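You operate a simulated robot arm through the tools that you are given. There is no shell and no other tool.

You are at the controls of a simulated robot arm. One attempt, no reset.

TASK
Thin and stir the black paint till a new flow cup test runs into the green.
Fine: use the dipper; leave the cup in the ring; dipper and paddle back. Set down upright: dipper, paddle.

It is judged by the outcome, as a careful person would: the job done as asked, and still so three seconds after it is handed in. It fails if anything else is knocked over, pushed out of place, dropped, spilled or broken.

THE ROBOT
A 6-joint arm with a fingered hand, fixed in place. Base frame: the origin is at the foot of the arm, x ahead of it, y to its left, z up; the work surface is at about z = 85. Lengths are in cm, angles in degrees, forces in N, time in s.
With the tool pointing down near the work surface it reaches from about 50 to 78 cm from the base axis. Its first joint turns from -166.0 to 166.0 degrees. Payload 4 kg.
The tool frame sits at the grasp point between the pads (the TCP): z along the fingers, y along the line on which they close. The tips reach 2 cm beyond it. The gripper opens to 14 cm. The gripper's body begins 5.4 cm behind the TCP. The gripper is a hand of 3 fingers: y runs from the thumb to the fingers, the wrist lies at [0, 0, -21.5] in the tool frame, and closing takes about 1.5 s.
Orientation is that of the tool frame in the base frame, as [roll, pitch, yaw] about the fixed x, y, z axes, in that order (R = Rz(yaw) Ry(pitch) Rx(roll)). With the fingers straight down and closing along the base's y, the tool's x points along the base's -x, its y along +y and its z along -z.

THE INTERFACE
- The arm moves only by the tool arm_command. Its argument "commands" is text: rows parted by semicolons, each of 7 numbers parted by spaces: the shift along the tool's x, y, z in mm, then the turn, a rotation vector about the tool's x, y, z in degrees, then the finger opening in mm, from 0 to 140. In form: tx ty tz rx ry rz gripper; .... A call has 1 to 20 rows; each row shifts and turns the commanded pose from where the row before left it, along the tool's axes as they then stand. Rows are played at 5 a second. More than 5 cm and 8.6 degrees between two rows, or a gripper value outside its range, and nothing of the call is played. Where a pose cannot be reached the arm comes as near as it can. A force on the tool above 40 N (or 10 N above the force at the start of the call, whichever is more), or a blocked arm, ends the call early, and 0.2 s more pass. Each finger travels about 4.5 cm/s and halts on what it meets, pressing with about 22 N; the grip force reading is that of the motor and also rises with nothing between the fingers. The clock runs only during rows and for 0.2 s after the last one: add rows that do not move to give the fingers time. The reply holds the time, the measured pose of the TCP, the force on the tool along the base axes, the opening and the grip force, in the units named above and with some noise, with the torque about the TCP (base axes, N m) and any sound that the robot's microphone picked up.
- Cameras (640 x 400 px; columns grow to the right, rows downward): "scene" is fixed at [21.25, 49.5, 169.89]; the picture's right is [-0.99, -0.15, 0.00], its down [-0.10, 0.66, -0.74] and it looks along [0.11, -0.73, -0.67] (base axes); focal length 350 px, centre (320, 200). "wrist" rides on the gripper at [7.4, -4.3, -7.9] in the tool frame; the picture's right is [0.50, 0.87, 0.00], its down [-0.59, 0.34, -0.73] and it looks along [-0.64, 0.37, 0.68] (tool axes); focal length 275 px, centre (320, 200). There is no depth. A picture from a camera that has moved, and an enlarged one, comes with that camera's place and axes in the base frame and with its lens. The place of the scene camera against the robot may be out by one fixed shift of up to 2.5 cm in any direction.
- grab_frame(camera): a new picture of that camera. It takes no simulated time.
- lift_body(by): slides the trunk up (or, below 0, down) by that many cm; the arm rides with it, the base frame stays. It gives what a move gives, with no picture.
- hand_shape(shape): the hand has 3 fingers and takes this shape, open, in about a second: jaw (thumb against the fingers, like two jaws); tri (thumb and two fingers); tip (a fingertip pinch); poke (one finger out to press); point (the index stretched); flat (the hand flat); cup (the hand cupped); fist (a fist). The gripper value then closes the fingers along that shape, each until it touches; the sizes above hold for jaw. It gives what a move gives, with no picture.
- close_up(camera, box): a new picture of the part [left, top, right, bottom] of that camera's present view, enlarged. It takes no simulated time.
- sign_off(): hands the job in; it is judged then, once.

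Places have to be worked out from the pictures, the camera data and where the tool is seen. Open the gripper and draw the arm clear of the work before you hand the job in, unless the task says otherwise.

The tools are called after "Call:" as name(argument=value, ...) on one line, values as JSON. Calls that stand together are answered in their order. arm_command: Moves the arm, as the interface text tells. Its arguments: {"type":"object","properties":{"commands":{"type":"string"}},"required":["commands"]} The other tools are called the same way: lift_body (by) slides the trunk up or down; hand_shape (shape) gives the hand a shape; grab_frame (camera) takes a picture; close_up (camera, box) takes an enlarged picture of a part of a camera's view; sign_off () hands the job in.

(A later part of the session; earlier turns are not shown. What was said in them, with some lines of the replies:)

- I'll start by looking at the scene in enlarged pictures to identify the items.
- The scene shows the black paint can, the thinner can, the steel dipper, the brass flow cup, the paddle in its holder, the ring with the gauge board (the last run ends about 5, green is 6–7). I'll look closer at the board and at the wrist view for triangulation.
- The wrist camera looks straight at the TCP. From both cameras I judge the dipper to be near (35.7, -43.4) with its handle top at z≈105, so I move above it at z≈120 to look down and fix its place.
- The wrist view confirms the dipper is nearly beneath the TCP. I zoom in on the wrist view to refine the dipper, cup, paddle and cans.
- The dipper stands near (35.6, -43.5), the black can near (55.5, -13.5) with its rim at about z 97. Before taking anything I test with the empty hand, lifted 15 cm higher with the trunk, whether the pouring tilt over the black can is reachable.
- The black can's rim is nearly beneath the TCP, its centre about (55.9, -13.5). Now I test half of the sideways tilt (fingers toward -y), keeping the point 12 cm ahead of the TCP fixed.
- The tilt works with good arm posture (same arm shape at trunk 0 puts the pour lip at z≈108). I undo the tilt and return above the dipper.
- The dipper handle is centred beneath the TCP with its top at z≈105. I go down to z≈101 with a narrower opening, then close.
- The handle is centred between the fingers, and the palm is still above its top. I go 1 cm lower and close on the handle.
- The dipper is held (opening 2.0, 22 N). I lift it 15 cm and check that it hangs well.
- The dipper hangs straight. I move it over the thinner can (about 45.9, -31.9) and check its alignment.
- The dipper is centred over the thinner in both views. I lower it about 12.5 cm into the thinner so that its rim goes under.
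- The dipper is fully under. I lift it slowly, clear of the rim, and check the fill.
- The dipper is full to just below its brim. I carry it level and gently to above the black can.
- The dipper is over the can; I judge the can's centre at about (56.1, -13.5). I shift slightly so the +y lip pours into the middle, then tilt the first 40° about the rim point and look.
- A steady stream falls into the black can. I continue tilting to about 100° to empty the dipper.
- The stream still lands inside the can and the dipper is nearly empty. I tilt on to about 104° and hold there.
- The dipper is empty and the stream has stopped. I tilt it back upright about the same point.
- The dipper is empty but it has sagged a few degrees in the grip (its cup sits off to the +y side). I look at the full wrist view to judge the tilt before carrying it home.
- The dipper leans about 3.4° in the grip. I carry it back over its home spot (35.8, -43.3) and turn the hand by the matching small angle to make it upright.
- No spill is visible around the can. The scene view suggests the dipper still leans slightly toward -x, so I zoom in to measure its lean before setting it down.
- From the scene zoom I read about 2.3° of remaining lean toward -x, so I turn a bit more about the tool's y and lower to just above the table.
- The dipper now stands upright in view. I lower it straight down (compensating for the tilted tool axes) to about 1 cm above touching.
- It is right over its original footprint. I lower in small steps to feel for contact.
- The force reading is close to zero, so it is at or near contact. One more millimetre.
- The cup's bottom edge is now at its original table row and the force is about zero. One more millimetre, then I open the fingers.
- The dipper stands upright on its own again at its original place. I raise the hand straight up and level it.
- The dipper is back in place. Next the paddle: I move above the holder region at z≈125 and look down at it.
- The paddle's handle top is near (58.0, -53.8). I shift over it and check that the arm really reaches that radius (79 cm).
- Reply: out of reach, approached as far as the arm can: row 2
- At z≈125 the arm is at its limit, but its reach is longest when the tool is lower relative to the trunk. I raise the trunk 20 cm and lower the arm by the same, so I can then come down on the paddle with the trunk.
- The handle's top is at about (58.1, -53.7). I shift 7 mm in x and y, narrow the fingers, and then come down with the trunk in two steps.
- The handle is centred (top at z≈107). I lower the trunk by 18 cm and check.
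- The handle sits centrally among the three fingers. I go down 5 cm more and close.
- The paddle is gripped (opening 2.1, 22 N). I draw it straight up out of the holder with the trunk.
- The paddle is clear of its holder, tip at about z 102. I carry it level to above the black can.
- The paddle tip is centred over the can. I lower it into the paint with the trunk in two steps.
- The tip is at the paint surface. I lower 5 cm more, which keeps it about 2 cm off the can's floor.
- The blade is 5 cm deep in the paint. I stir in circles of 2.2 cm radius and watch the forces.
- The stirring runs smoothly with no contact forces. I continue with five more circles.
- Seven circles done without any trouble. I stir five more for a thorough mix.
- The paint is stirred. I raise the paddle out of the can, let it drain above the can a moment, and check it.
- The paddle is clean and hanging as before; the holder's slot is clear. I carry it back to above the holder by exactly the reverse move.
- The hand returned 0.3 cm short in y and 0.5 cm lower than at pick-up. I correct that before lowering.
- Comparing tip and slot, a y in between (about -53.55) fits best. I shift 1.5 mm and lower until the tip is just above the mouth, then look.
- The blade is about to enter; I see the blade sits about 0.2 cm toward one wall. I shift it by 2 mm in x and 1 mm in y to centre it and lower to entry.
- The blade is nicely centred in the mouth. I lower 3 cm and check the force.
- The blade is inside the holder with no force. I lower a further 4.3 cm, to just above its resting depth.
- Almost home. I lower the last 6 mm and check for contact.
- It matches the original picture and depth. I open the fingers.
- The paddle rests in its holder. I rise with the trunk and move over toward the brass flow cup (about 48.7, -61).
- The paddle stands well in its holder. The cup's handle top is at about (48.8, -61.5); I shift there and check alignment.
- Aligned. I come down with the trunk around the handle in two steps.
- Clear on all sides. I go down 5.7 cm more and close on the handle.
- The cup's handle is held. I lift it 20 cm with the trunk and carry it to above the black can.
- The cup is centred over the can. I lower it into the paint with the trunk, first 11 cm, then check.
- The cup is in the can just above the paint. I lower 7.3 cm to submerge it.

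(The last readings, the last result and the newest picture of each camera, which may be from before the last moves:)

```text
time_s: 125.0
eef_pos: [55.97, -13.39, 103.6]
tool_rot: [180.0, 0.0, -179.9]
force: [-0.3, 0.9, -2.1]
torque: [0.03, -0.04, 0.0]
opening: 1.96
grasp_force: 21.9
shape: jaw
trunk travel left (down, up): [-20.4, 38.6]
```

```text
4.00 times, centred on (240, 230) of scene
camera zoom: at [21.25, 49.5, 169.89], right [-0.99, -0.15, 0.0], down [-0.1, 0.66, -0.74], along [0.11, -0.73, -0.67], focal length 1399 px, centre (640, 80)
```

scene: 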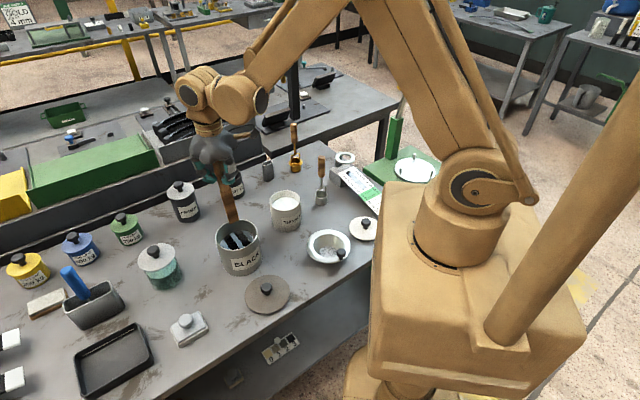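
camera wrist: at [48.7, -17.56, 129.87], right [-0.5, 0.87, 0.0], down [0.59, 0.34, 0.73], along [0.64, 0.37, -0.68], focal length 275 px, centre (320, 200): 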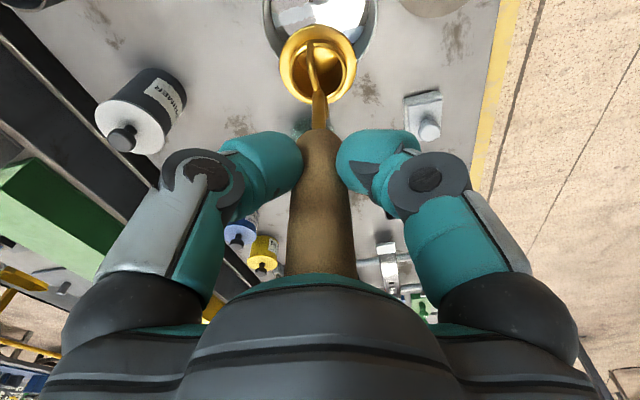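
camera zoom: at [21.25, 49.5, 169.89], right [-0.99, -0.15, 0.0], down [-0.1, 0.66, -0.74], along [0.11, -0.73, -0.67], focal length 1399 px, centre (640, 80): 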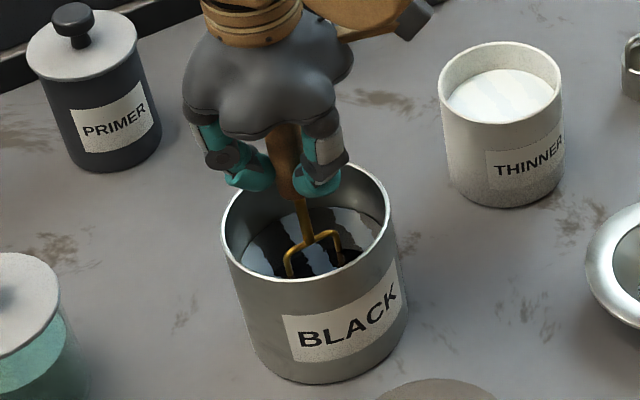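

The cup is fully under the paint. I raise it with the trunk and look at whether it is full and whether it drips.

Call:
lift_body(by=11.5)

Call:
close_up(camera="scene", box=[180, 170, 300, 270])

Call:
close_up(camera="wrist", box=[240, 0, 400, 100])

```text
time_s: 126.4
eef_pos: [56.07, -13.29, 115.07]
tool_rot: [-179.9, -0.1, -179.9]
force: [0.2, -0.7, -2.5]
torque: [0.06, 0.0, 0.01]
opening: 1.97
grasp_force: 22.2
shape: jaw
trunk travel left (down, up): [-31.9, 27.1]
```

```text
4.00 times, centred on (240, 220) of scene
camera zoom: at [21.25, 49.5, 169.89], right [-0.99, -0.15, 0.0], down [-0.1, 0.66, -0.74], along [0.11, -0.73, -0.67], focal length 1399 px, centre (640, 120)
```

zoom: 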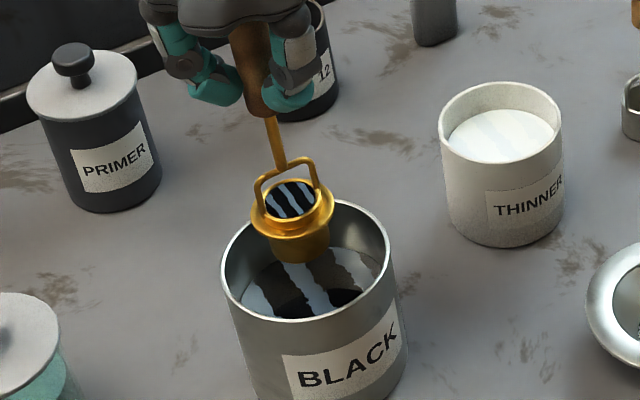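

```text
4.00 times, centred on (320, 50) of wrist
camera zoom: at [48.71, -17.61, 123.04], right [-0.5, 0.87, 0.0], down [0.59, 0.34, 0.73], along [0.64, 0.37, -0.68], focal length 1101 px, centre (320, 800)
```

zoom: 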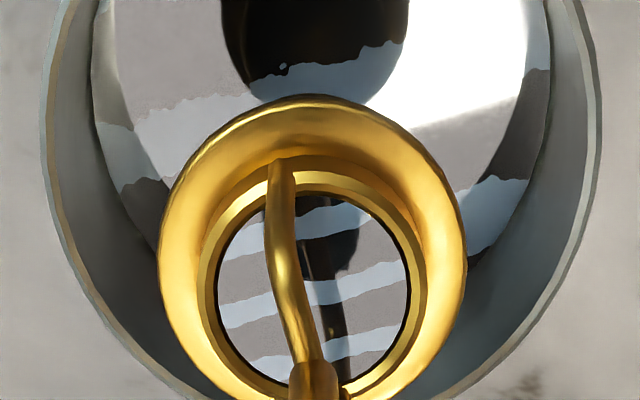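

The cup is full and no stream shows yet. I raise it to clear the rim and look once more for dripping.

Call:
lift_body(by=9)

Call:
close_up(camera="scene", box=[180, 150, 300, 250])

Call:
close_up(camera="wrist", box=[240, 0, 400, 100])

```text
time_s: 127.7
eef_pos: [55.93, -13.36, 124.04]
tool_rot: [-180.0, 0.0, -179.9]
force: [-0.2, -0.3, -2.0]
torque: [0.02, -0.01, 0.0]
opening: 1.99
grasp_force: 22.0
shape: jaw
trunk travel left (down, up): [-40.9, 18.1]
```

```text
4.00 times, centred on (240, 200) of scene
camera zoom: at [21.25, 49.5, 169.89], right [-0.99, -0.15, 0.0], down [-0.1, 0.66, -0.74], along [0.11, -0.73, -0.67], focal length 1399 px, centre (640, 200)
```

zoom: 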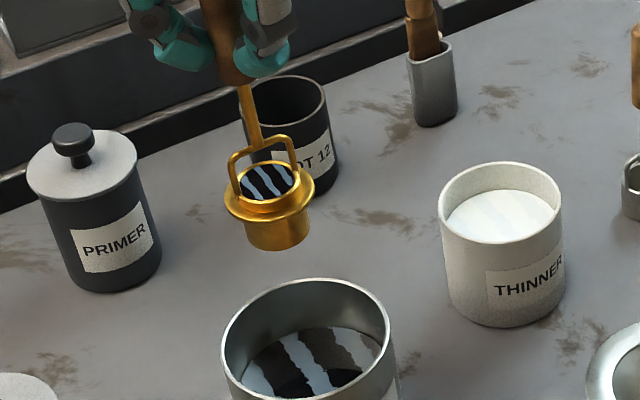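

```text
4.00 times, centred on (320, 50) of wrist
camera zoom: at [48.72, -17.62, 132.04], right [-0.5, 0.87, 0.0], down [0.59, 0.34, 0.73], along [0.64, 0.37, -0.68], focal length 1101 px, centre (320, 800)
```

zoom: 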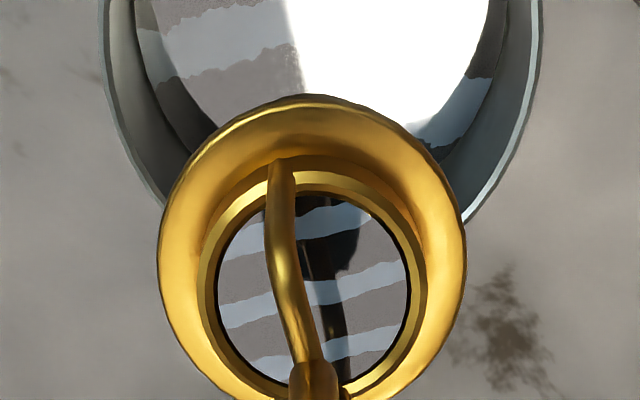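

No dripping: the level is unchanged. I carry the full cup gently around the dipper toward the ring (first toward about (50, -50)).

Call:
arm_command(commands="1.2 -7.3 0 0 0 0 10; 3 -18.3 0 0 0 0 10; 4.8 -29.3 0 0 0 0 10; 6 -36.6 0 0 0 0 10; 6 -36.6 0 0 0 0 10; 6 -36.6 0 0 0 0 10; 6 -36.6 0 0 0 0 10; 6 -36.6 0 0 0 0 10; 6 -36.6 0 0 0 0 10; 6 -36.6 0 0 0 0 10; 4.8 -29.3 0 0 0 0 10; 3 -18.3 0 0 0 0 10; 1.2 -7.3 0 0 0 0 10; 0 0 0 0 0 0 10")

Call:
arm_command(commands="6.3 -2.3 0 0 0 0 10; 16.7 -6.1 0 0 0 0 10; 25.1 -9.1 0 0 0 0 10; 28.2 -10.3 0 0 0 0 10; 28.2 -10.3 0 0 0 0 10; 28.2 -10.3 0 0 0 0 10; 28.2 -10.3 0 0 0 0 10; 25.1 -9.1 0 0 0 0 10; 16.7 -6.1 0 0 0 0 10; 6.3 -2.3 0 0 0 0 10; 0 0 0 0 0 0 10; 0 0 0 0 0 0 10")

Call:
grab_frame(camera="wrist")

Call:
grab_frame(camera="scene")

Call:
close_up(camera="wrist", box=[240, 0, 400, 100])

Call:
close_up(camera="scene", box=[310, 100, 390, 170])

```text
time_s: 130.7
eef_pos: [50.06, -50.06, 124.02]
tool_rot: [179.9, 0.0, -179.9]
force: [-0.2, 0.5, -2.1]
torque: [-0.02, 0.03, 0.02]
opening: 1.95
grasp_force: 21.8
shape: jaw
trunk travel left (down, up): [-40.9, 18.1]
```

```text
time_s: 133.3
eef_pos: [29.08, -57.62, 124.12]
tool_rot: [-180.0, 0.0, -179.8]
force: [-0.4, 0.2, -1.2]
torque: [0.02, -0.02, -0.03]
opening: 1.94
grasp_force: 21.6
shape: jaw
trunk travel left (down, up): [-40.9, 18.1]
```

```text
taken
camera wrist: at [21.85, -61.95, 132.1], right [-0.5, 0.87, 0.0], down [0.59, 0.34, 0.73], along [0.64, 0.37, -0.68], focal length 275 px, centre (320, 200)
```

wrist: 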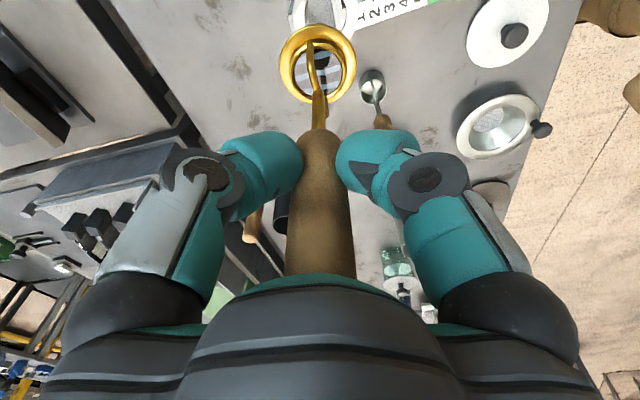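

```text
taken
```

scene: 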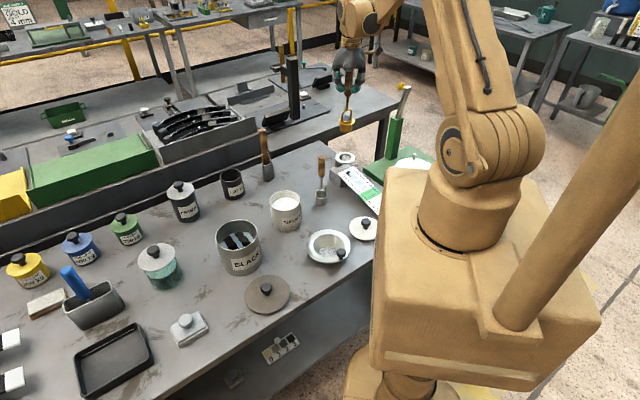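

```text
4.00 times, centred on (320, 50) of wrist
camera zoom: at [21.85, -61.95, 132.1], right [-0.5, 0.87, 0.0], down [0.59, 0.34, 0.73], along [0.64, 0.37, -0.68], focal length 1101 px, centre (320, 800)
```

zoom: 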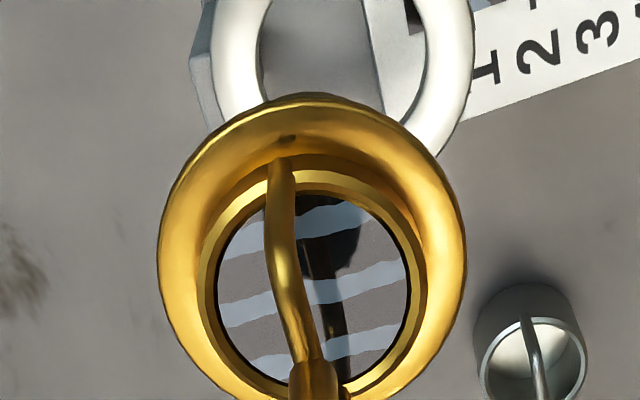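

```text
5.71 times, centred on (350, 135) of scene
camera zoom: at [21.25, 49.5, 169.89], right [-0.99, -0.15, 0.0], down [-0.1, 0.66, -0.74], along [0.11, -0.73, -0.67], focal length 1999 px, centre (149, 571)
```

zoom: 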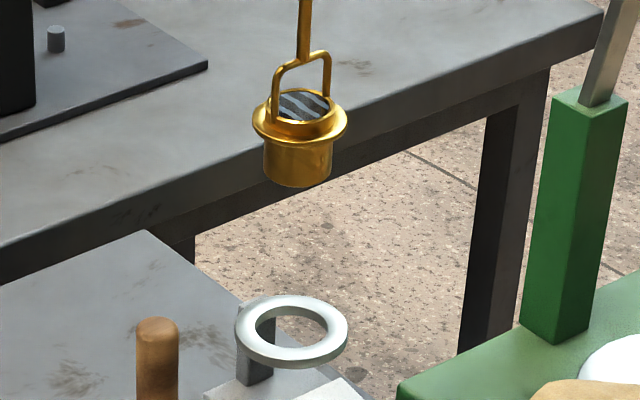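

From both views the ring's centre lies about 0.3 cm toward -x and 0.7 cm toward +y of the cup. I shift by that and lower so that the cup bottom is some 3 cm above the ring.

Call:
arm_command(commands="1.5 3.6 0 0 0 0 10; 1.5 3.6 0 0 0 0 10; 0 0 0 0 0 0 10; 0 0 0 0 0 0 10")

Call:
lift_body(by=-8.5)

Call:
close_up(camera="wrist", box=[240, 0, 400, 100])

Call:
close_up(camera="scene", box=[310, 120, 390, 170])

```text
time_s: 134.3
eef_pos: [28.89, -56.79, 124.2]
tool_rot: [179.9, 0.0, -179.9]
force: [-0.3, -0.2, -1.0]
torque: [0.01, -0.02, 0.0]
opening: 1.95
grasp_force: 21.8
shape: jaw
trunk travel left (down, up): [-40.9, 18.1]
```

```text
time_s: 135.5
eef_pos: [28.82, -56.93, 115.69]
tool_rot: [-179.9, 0.0, -180.0]
force: [-0.6, 0.6, -2.7]
torque: [0.03, -0.01, 0.01]
opening: 1.99
grasp_force: 21.9
shape: jaw
trunk travel left (down, up): [-32.4, 26.6]
```

```text
4.00 times, centred on (320, 50) of wrist
camera zoom: at [21.55, -61.23, 123.58], right [-0.5, 0.87, 0.0], down [0.59, 0.34, 0.73], along [0.64, 0.37, -0.68], focal length 1101 px, centre (320, 800)
```

zoom: 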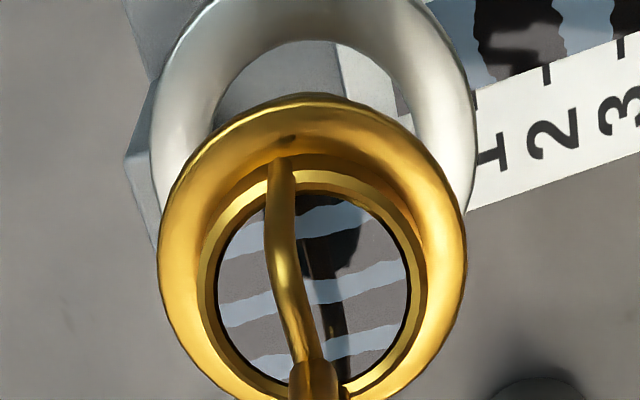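

```text
8.00 times, centred on (350, 145) of scene
camera zoom: at [21.25, 49.5, 169.89], right [-0.99, -0.15, 0.0], down [-0.1, 0.66, -0.74], along [0.11, -0.73, -0.67], focal length 2799 px, centre (80, 640)
```

zoom: 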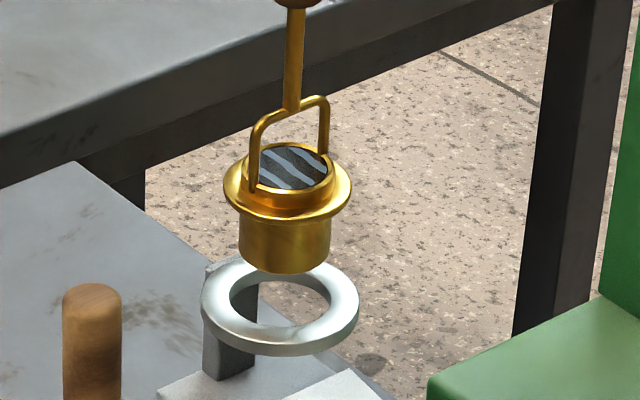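

The cup and ring are aligned laterally; I nudge 1 mm along the view direction and lower 3.8 cm so the cup body enters the ring.

Call:
arm_command(commands="-1.1 0.7 0 0 0 0 10; 0 0 0 0 0 0 10")

Call:
lift_body(by=-3.8)

Call:
close_up(camera="wrist", box=[240, 0, 400, 100])

Call:
close_up(camera="scene", box=[310, 130, 390, 180])

```text
time_s: 136.1
eef_pos: [28.99, -56.9, 115.63]
tool_rot: [180.0, 0.0, -179.8]
force: [-0.7, 0.8, -1.9]
torque: [-0.01, 0.0, 0.02]
opening: 1.98
grasp_force: 22.1
shape: jaw
trunk travel left (down, up): [-32.4, 26.6]
```

```text
time_s: 136.9
eef_pos: [29.02, -56.89, 111.79]
tool_rot: [180.0, -0.1, -180.0]
force: [-0.1, -0.1, -1.3]
torque: [-0.04, 0.01, 0.0]
opening: 1.96
grasp_force: 22.4
shape: jaw
trunk travel left (down, up): [-28.6, 30.4]
```

```text
4.00 times, centred on (320, 50) of wrist
camera zoom: at [21.67, -61.18, 119.79], right [-0.5, 0.87, 0.0], down [0.59, 0.34, 0.73], along [0.64, 0.37, -0.68], focal length 1101 px, centre (320, 800)
```

zoom: 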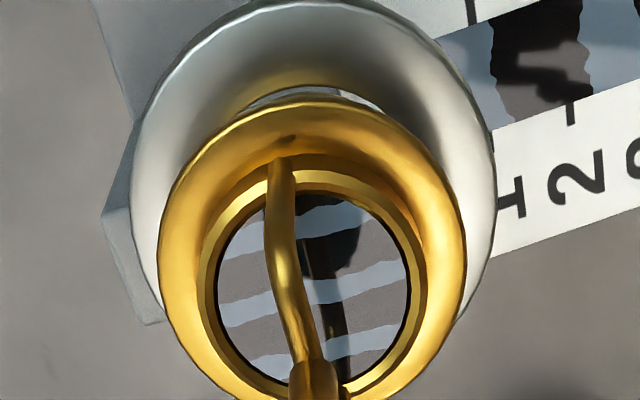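

```text
8.00 times, centred on (350, 155) of scene
camera zoom: at [21.25, 49.5, 169.89], right [-0.99, -0.15, 0.0], down [-0.1, 0.66, -0.74], along [0.11, -0.73, -0.67], focal length 2799 px, centre (80, 560)
```

zoom: 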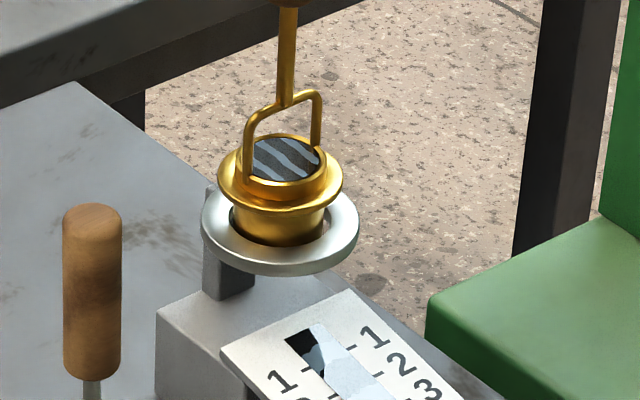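

The cup body is entering the ring and well centred. I lower on in smaller steps until the collar seats.

Call:
lift_body(by=-1.3)

Call:
close_up(camera="scene", box=[310, 130, 390, 180])

Call:
close_up(camera="wrist", box=[240, 0, 400, 100])

```text
time_s: 137.5
eef_pos: [28.97, -56.92, 110.57]
tool_rot: [180.0, 0.0, -179.9]
force: [0.1, 0.1, -1.6]
torque: [0.01, 0.0, 0.02]
opening: 1.96
grasp_force: 21.9
shape: jaw
trunk travel left (down, up): [-27.3, 31.7]
```

```text
8.00 times, centred on (350, 155) of scene
camera zoom: at [21.25, 49.5, 169.89], right [-0.99, -0.15, 0.0], down [-0.1, 0.66, -0.74], along [0.11, -0.73, -0.67], focal length 2799 px, centre (80, 560)
```

zoom: 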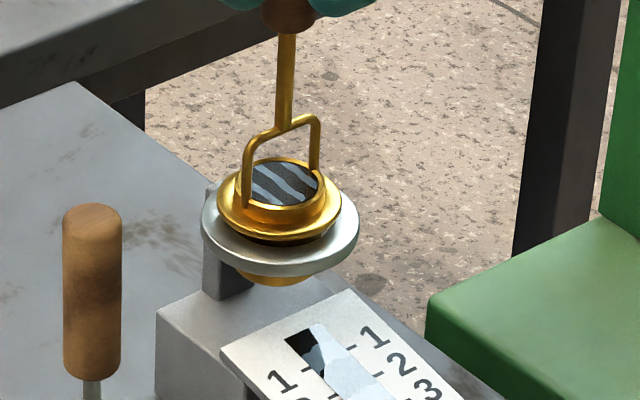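

```text
4.00 times, centred on (320, 50) of wrist
camera zoom: at [21.67, -61.18, 118.48], right [-0.5, 0.87, 0.0], down [0.59, 0.34, 0.73], along [0.64, 0.37, -0.68], focal length 1101 px, centre (320, 800)
```

zoom: 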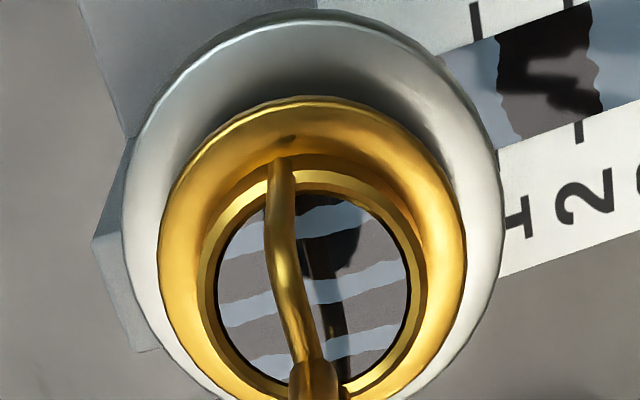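

Nearly seated. I lower by 3 mm steps and watch the force.

Call:
lift_body(by=-0.4)

Call:
lift_body(by=-0.3)

Call:
close_up(camera="scene", box=[310, 130, 390, 180])

```text
time_s: 138.0
eef_pos: [28.97, -56.9, 109.93]
tool_rot: [-179.9, -0.1, -179.9]
force: [1.1, -0.8, -1.8]
torque: [-0.02, 0.0, -0.01]
opening: 1.98
grasp_force: 22.1
shape: jaw
trunk travel left (down, up): [-26.9, 32.1]
```

```text
time_s: 138.6
eef_pos: [29.05, -56.79, 109.95]
tool_rot: [180.0, 0.0, -179.8]
force: [-0.8, -1.3, 1.4]
torque: [-0.01, 0.01, -0.02]
opening: 2.0
grasp_force: 22.3
shape: jaw
trunk travel left (down, up): [-26.6, 32.4]
```

```text
8.00 times, centred on (350, 155) of scene
camera zoom: at [21.25, 49.5, 169.89], right [-0.99, -0.15, 0.0], down [-0.1, 0.66, -0.74], along [0.11, -0.73, -0.67], focal length 2799 px, centre (80, 560)
```

zoom: 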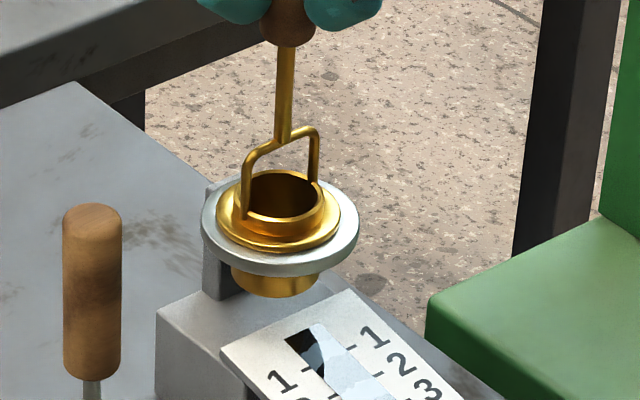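

The collar is seated and the cup has run empty onto the gauge. I look at the board for the new reading.

Call:
close_up(camera="scene", box=[335, 165, 415, 215])

Call:
grab_frame(camera="scene")

Call:
grab_frame(camera="wrist")

```text
8.00 times, centred on (375, 190) of scene
camera zoom: at [21.25, 49.5, 169.89], right [-0.99, -0.15, 0.0], down [-0.1, 0.66, -0.74], along [0.11, -0.73, -0.67], focal length 2799 px, centre (-120, 280)
```

zoom: 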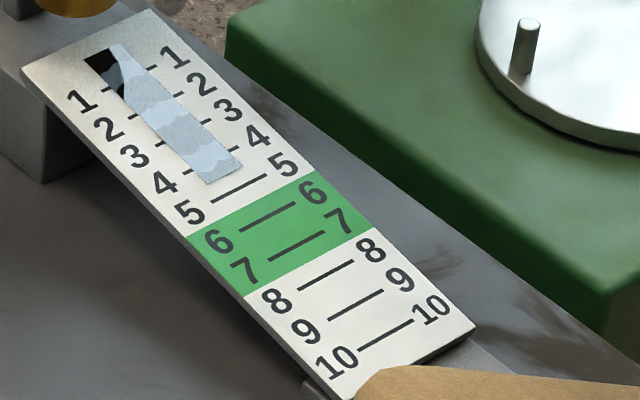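

```text
taken
```

scene: 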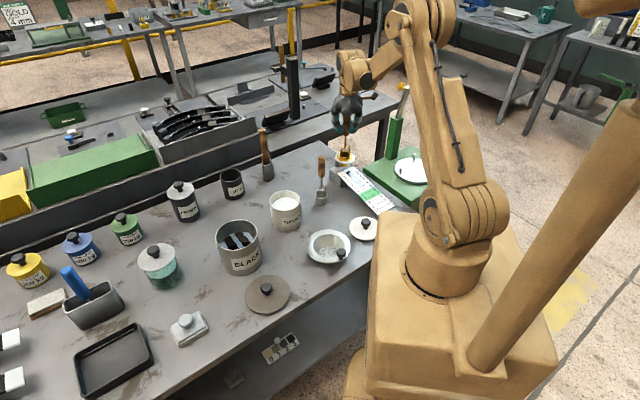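

```text
taken
camera wrist: at [21.67, -61.17, 117.79], right [-0.5, 0.87, 0.0], down [0.59, 0.34, 0.73], along [0.64, 0.37, -0.68], focal length 275 px, centre (320, 200)
```

wrist: 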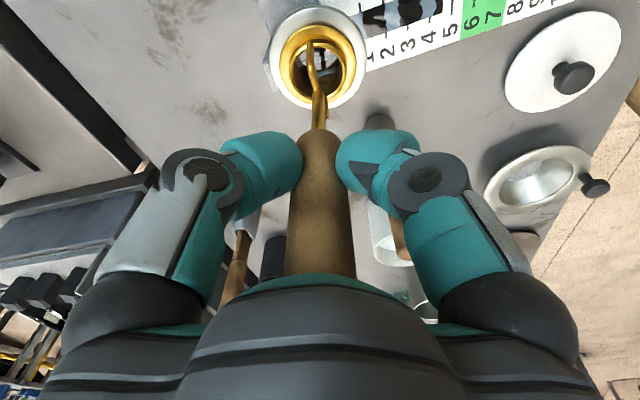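

The new trail shows about 4.5, and it may still be running. I hold still for two seconds and look again.

Call:
arm_command(commands="0 0 0 0 0 0 10; 0 0 0 0 0 0 10; 0 0 0 0 0 0 10; 0 0 0 0 0 0 10; 0 0 0 0 0 0 10")

Call:
close_up(camera="scene", box=[335, 165, 415, 215])

Call:
arm_command(commands="0 0 0 0 0 0 10; 0 0 0 0 0 0 10; 0 0 0 0 0 0 10; 0 0 0 0 0 0 10; 0 0 0 0 0 0 10; 0 0 0 0 0 0 10; 0 0 0 0 0 0 10; 0 0 0 0 0 0 10; 0 0 0 0 0 0 10; 0 0 0 0 0 0 10")

Call:
close_up(camera="scene", box=[335, 165, 415, 215])

```text
time_s: 139.8
eef_pos: [28.87, -56.84, 109.77]
tool_rot: [-180.0, -0.1, -179.9]
force: [0.0, -0.6, 2.6]
torque: [0.03, 0.03, 0.02]
opening: 1.97
grasp_force: 22.0
shape: jaw
trunk travel left (down, up): [-26.6, 32.4]
```

```text
8.00 times, centred on (375, 190) of scene
camera zoom: at [21.25, 49.5, 169.89], right [-0.99, -0.15, 0.0], down [-0.1, 0.66, -0.74], along [0.11, -0.73, -0.67], focal length 2799 px, centre (-120, 280)
```

zoom: 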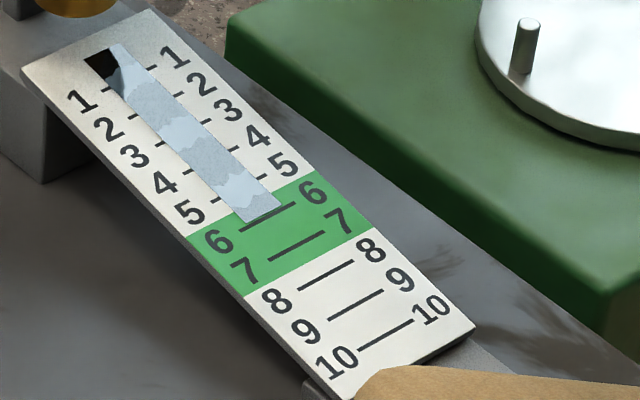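

```text
time_s: 142.0
eef_pos: [29.0, -56.81, 109.92]
tool_rot: [-179.9, 0.0, -179.9]
force: [0.2, -0.6, 2.5]
torque: [-0.01, -0.01, 0.01]
opening: 2.0
grasp_force: 22.0
shape: jaw
trunk travel left (down, up): [-26.6, 32.4]
```

```text
8.00 times, centred on (375, 190) of scene
camera zoom: at [21.25, 49.5, 169.89], right [-0.99, -0.15, 0.0], down [-0.1, 0.66, -0.74], along [0.11, -0.73, -0.67], focal length 2799 px, centre (-120, 280)
```

zoom: 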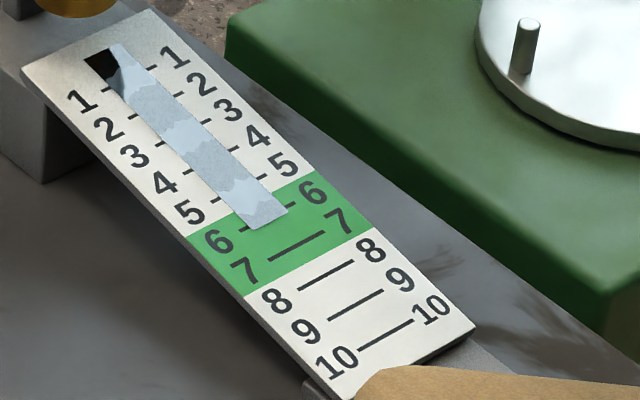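

The trail has run into the green, to about 6.3. I wait a little more to see that it has come to rest there.

Call:
arm_command(commands="0 0 0 0 0 0 10; 0 0 0 0 0 0 10; 0 0 0 0 0 0 10; 0 0 0 0 0 0 10; 0 0 0 0 0 0 10; 0 0 0 0 0 0 10; 0 0 0 0 0 0 10; 0 0 0 0 0 0 10; 0 0 0 0 0 0 10; 0 0 0 0 0 0 10; 0 0 0 0 0 0 10; 0 0 0 0 0 0 10; 0 0 0 0 0 0 10; 0 0 0 0 0 0 10; 0 0 0 0 0 0 10")

Call:
close_up(camera="scene", box=[335, 165, 415, 215])

Call:
close_up(camera="scene", box=[310, 130, 390, 180])

```text
time_s: 145.2
eef_pos: [28.95, -56.91, 109.83]
tool_rot: [-180.0, 0.0, -179.9]
force: [-0.4, -1.0, 3.3]
torque: [0.0, 0.0, 0.01]
opening: 1.98
grasp_force: 21.9
shape: jaw
trunk travel left (down, up): [-26.6, 32.4]
```

```text
8.00 times, centred on (375, 190) of scene
camera zoom: at [21.25, 49.5, 169.89], right [-0.99, -0.15, 0.0], down [-0.1, 0.66, -0.74], along [0.11, -0.73, -0.67], focal length 2799 px, centre (-120, 280)
```

zoom: 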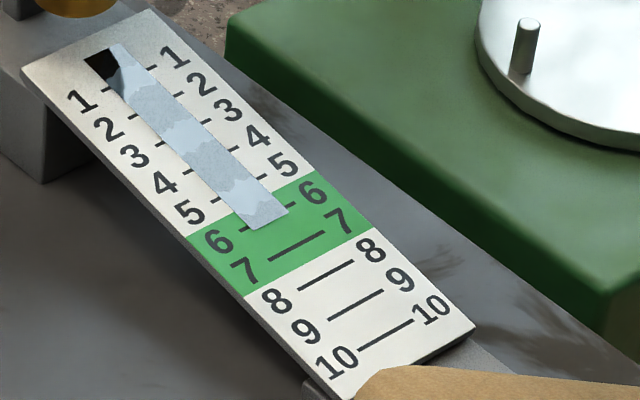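

```text
8.00 times, centred on (350, 155) of scene
camera zoom: at [21.25, 49.5, 169.89], right [-0.99, -0.15, 0.0], down [-0.1, 0.66, -0.74], along [0.11, -0.73, -0.67], focal length 2799 px, centre (80, 560)
```

zoom: 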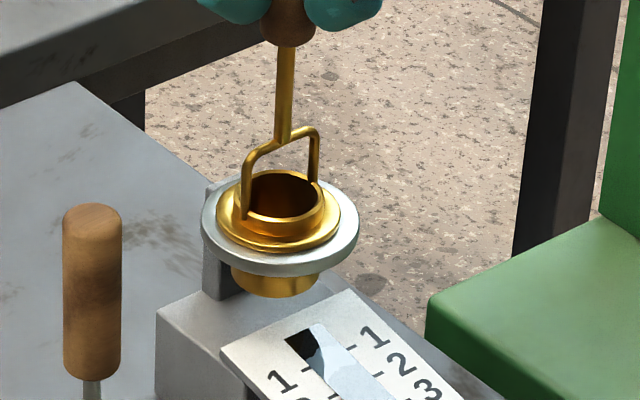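

The run has stopped at about 6.3, in the green band. I ease the downward preload by a millimetre and open the fingers to leave the cup in the ring.

Call:
lift_body(by=-0.0)

Call:
arm_command(commands="0 0 -1 0 0 0 10; 0 0 0 0 0 0 10; 0 0 0 0 0 0 25; 0 0 0 0 0 0 40; 0 0 0 0 0 0 60; 0 0 0 0 0 0 80; 0 0 0 0 0 0 100; 0 0 0 0 0 0 100; 0 0 0 0 0 0 100")

Call:
close_up(camera="scene", box=[310, 110, 390, 180])

Call:
grab_frame(camera="wrist")

```text
time_s: 145.7
eef_pos: [28.95, -56.98, 109.8]
tool_rot: [-180.0, 0.0, -179.9]
force: [-0.1, -1.0, 2.8]
torque: [-0.01, -0.03, -0.02]
opening: 1.98
grasp_force: 21.9
shape: jaw
trunk travel left (down, up): [-26.6, 32.4]
```

```text
time_s: 147.7
eef_pos: [28.99, -56.86, 109.95]
tool_rot: [-179.9, 0.0, -179.8]
force: [0.0, -0.9, 0.5]
torque: [-0.03, 0.0, 0.0]
opening: 9.91
grasp_force: 0.0
shape: jaw
trunk travel left (down, up): [-26.6, 32.4]
```

```text
5.71 times, centred on (350, 145) of scene
camera zoom: at [21.25, 49.5, 169.89], right [-0.99, -0.15, 0.0], down [-0.1, 0.66, -0.74], along [0.11, -0.73, -0.67], focal length 1999 px, centre (149, 514)
```

zoom: 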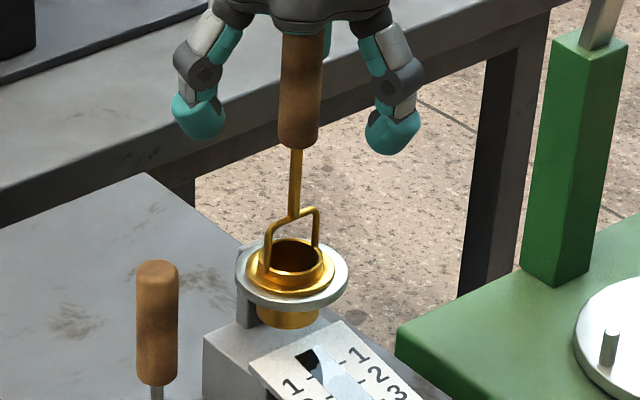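

```text
taken
camera wrist: at [21.66, -61.19, 117.87], right [-0.5, 0.87, 0.0], down [0.59, 0.34, 0.73], along [0.64, 0.37, -0.68], focal length 275 px, centre (320, 200)
```

wrist: 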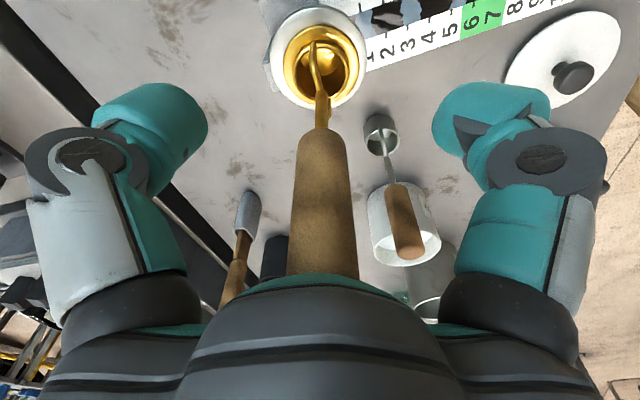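

The cup stands freely in the ring. I raise the hand straight up with the trunk, clear of the handle.

Call:
lift_body(by=20)

Call:
close_up(camera="scene", box=[310, 110, 390, 180])

Call:
grab_frame(camera="wrist")

```text
time_s: 149.8
eef_pos: [29.06, -56.9, 129.94]
tool_rot: [-180.0, 0.0, -179.9]
force: [0.1, -0.2, 0.4]
torque: [0.0, 0.01, 0.01]
opening: 9.97
grasp_force: 0.0
shape: jaw
trunk travel left (down, up): [-46.6, 12.4]
```

```text
5.71 times, centred on (350, 145) of scene
camera zoom: at [21.25, 49.5, 169.89], right [-0.99, -0.15, 0.0], down [-0.1, 0.66, -0.74], along [0.11, -0.73, -0.67], focal length 1999 px, centre (149, 514)
```

zoom: 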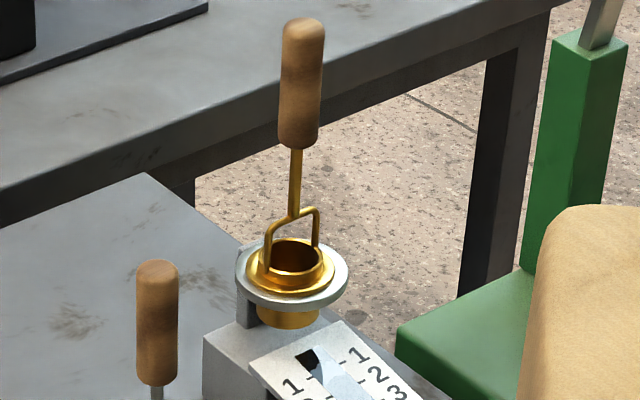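

```text
taken
camera wrist: at [21.67, -61.2, 137.85], right [-0.5, 0.87, 0.0], down [0.59, 0.34, 0.73], along [0.64, 0.37, -0.68], focal length 275 px, centre (320, 200)
```

wrist: 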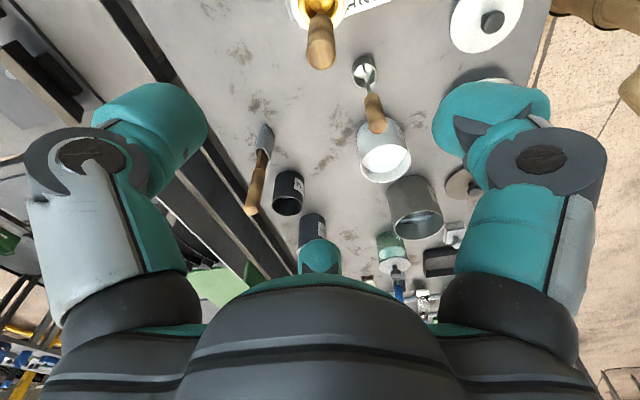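

The cup stands upright in the ring. I draw the arm back and up, clear of the bench items, and check everything.

Call:
arm_command(commands="0 0 -40 0 0 0 120; -5 30 -30 0 0 0 140; -7 38 -25 0 0 0 140; -7 38 -25 0 0 0 140; -7 38 -20 0 0 0 140; -7 38 -15 0 0 0 140; -7 38 -10 0 0 0 140; -7 38 -10 0 0 0 140; -7 38 -5 0 0 0 140; -6 24 0 0 0 0 140; 0 0 0 0 0 0 140; 0 0 0 0 0 0 140")

Call:
grab_frame(camera="scene")

Call:
close_up(camera="scene", box=[240, 120, 400, 220])

Call:
close_up(camera="scene", box=[200, 190, 360, 290])

Call:
close_up(camera="scene", box=[335, 165, 415, 215])

```text
time_s: 152.4
eef_pos: [35.09, -24.88, 147.92]
tool_rot: [-179.9, 0.1, -179.9]
force: [0.5, -0.4, -0.6]
torque: [-0.04, -0.04, -0.01]
opening: 13.99
grasp_force: 0.1
shape: jaw
trunk travel left (down, up): [-46.6, 12.4]
```

```text
taken
```

scene: 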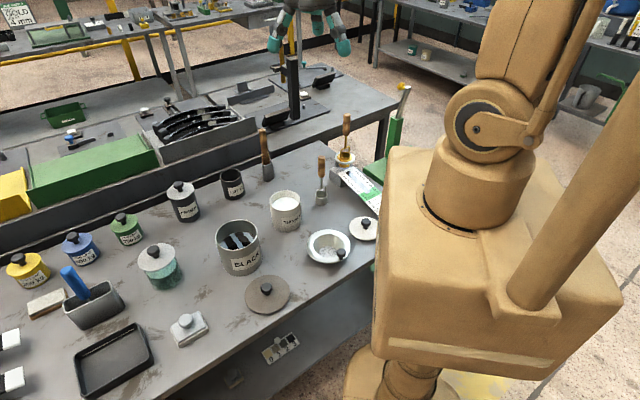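

```text
4.00 times, centred on (320, 170) of scene
camera zoom: at [21.25, 49.5, 169.89], right [-0.99, -0.15, 0.0], down [-0.1, 0.66, -0.74], along [0.11, -0.73, -0.67], focal length 1399 px, centre (320, 320)
```

zoom: 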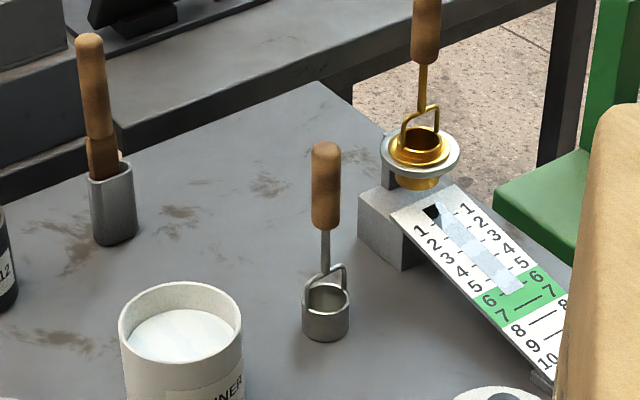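

```text
4.00 times, centred on (280, 240) of scene
camera zoom: at [21.25, 49.5, 169.89], right [-0.99, -0.15, 0.0], down [-0.1, 0.66, -0.74], along [0.11, -0.73, -0.67], focal length 1399 px, centre (480, 40)
```

zoom: 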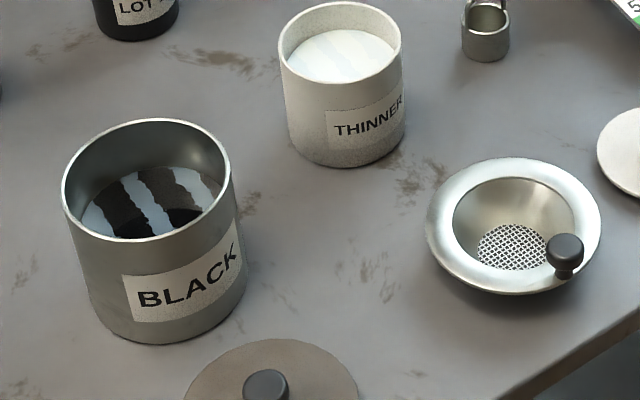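

```text
8.00 times, centred on (375, 190) of scene
camera zoom: at [21.25, 49.5, 169.89], right [-0.99, -0.15, 0.0], down [-0.1, 0.66, -0.74], along [0.11, -0.73, -0.67], focal length 2799 px, centre (-120, 280)
```

zoom: 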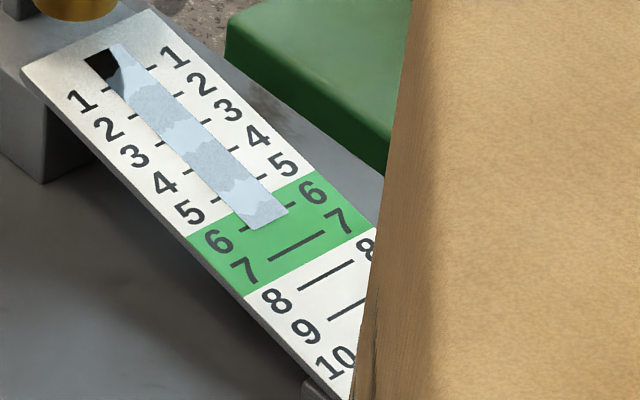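

The gauge rests at about 6.3, in the green. The dipper stands upright in its place, the paddle is in its holder, the cup is in the ring, and nothing is spilled or displaced. The hand is open and clear, so I hand the job in.

Call:
sign_off()

```text
The job is handed in.
```

The black paint is thinned and stirred, and the new flow cup test ran to about 6.3 on the gauge, inside the green (6–7) band. The first reading was about 5.

- **Thinning:** I added one full dipper of thinner to the black paint and stirred it with the paddle for twelve circles.
- **Flow cup:** it filled without dripping and is standing upright in the ring, where I left it.
- **Dipper and paddle:** the dipper stands upright in its original place. The paddle is upright in its holder.
- **Bench:** the last pictures show no spills and nothing out of place. The hand is open and clear of the work.
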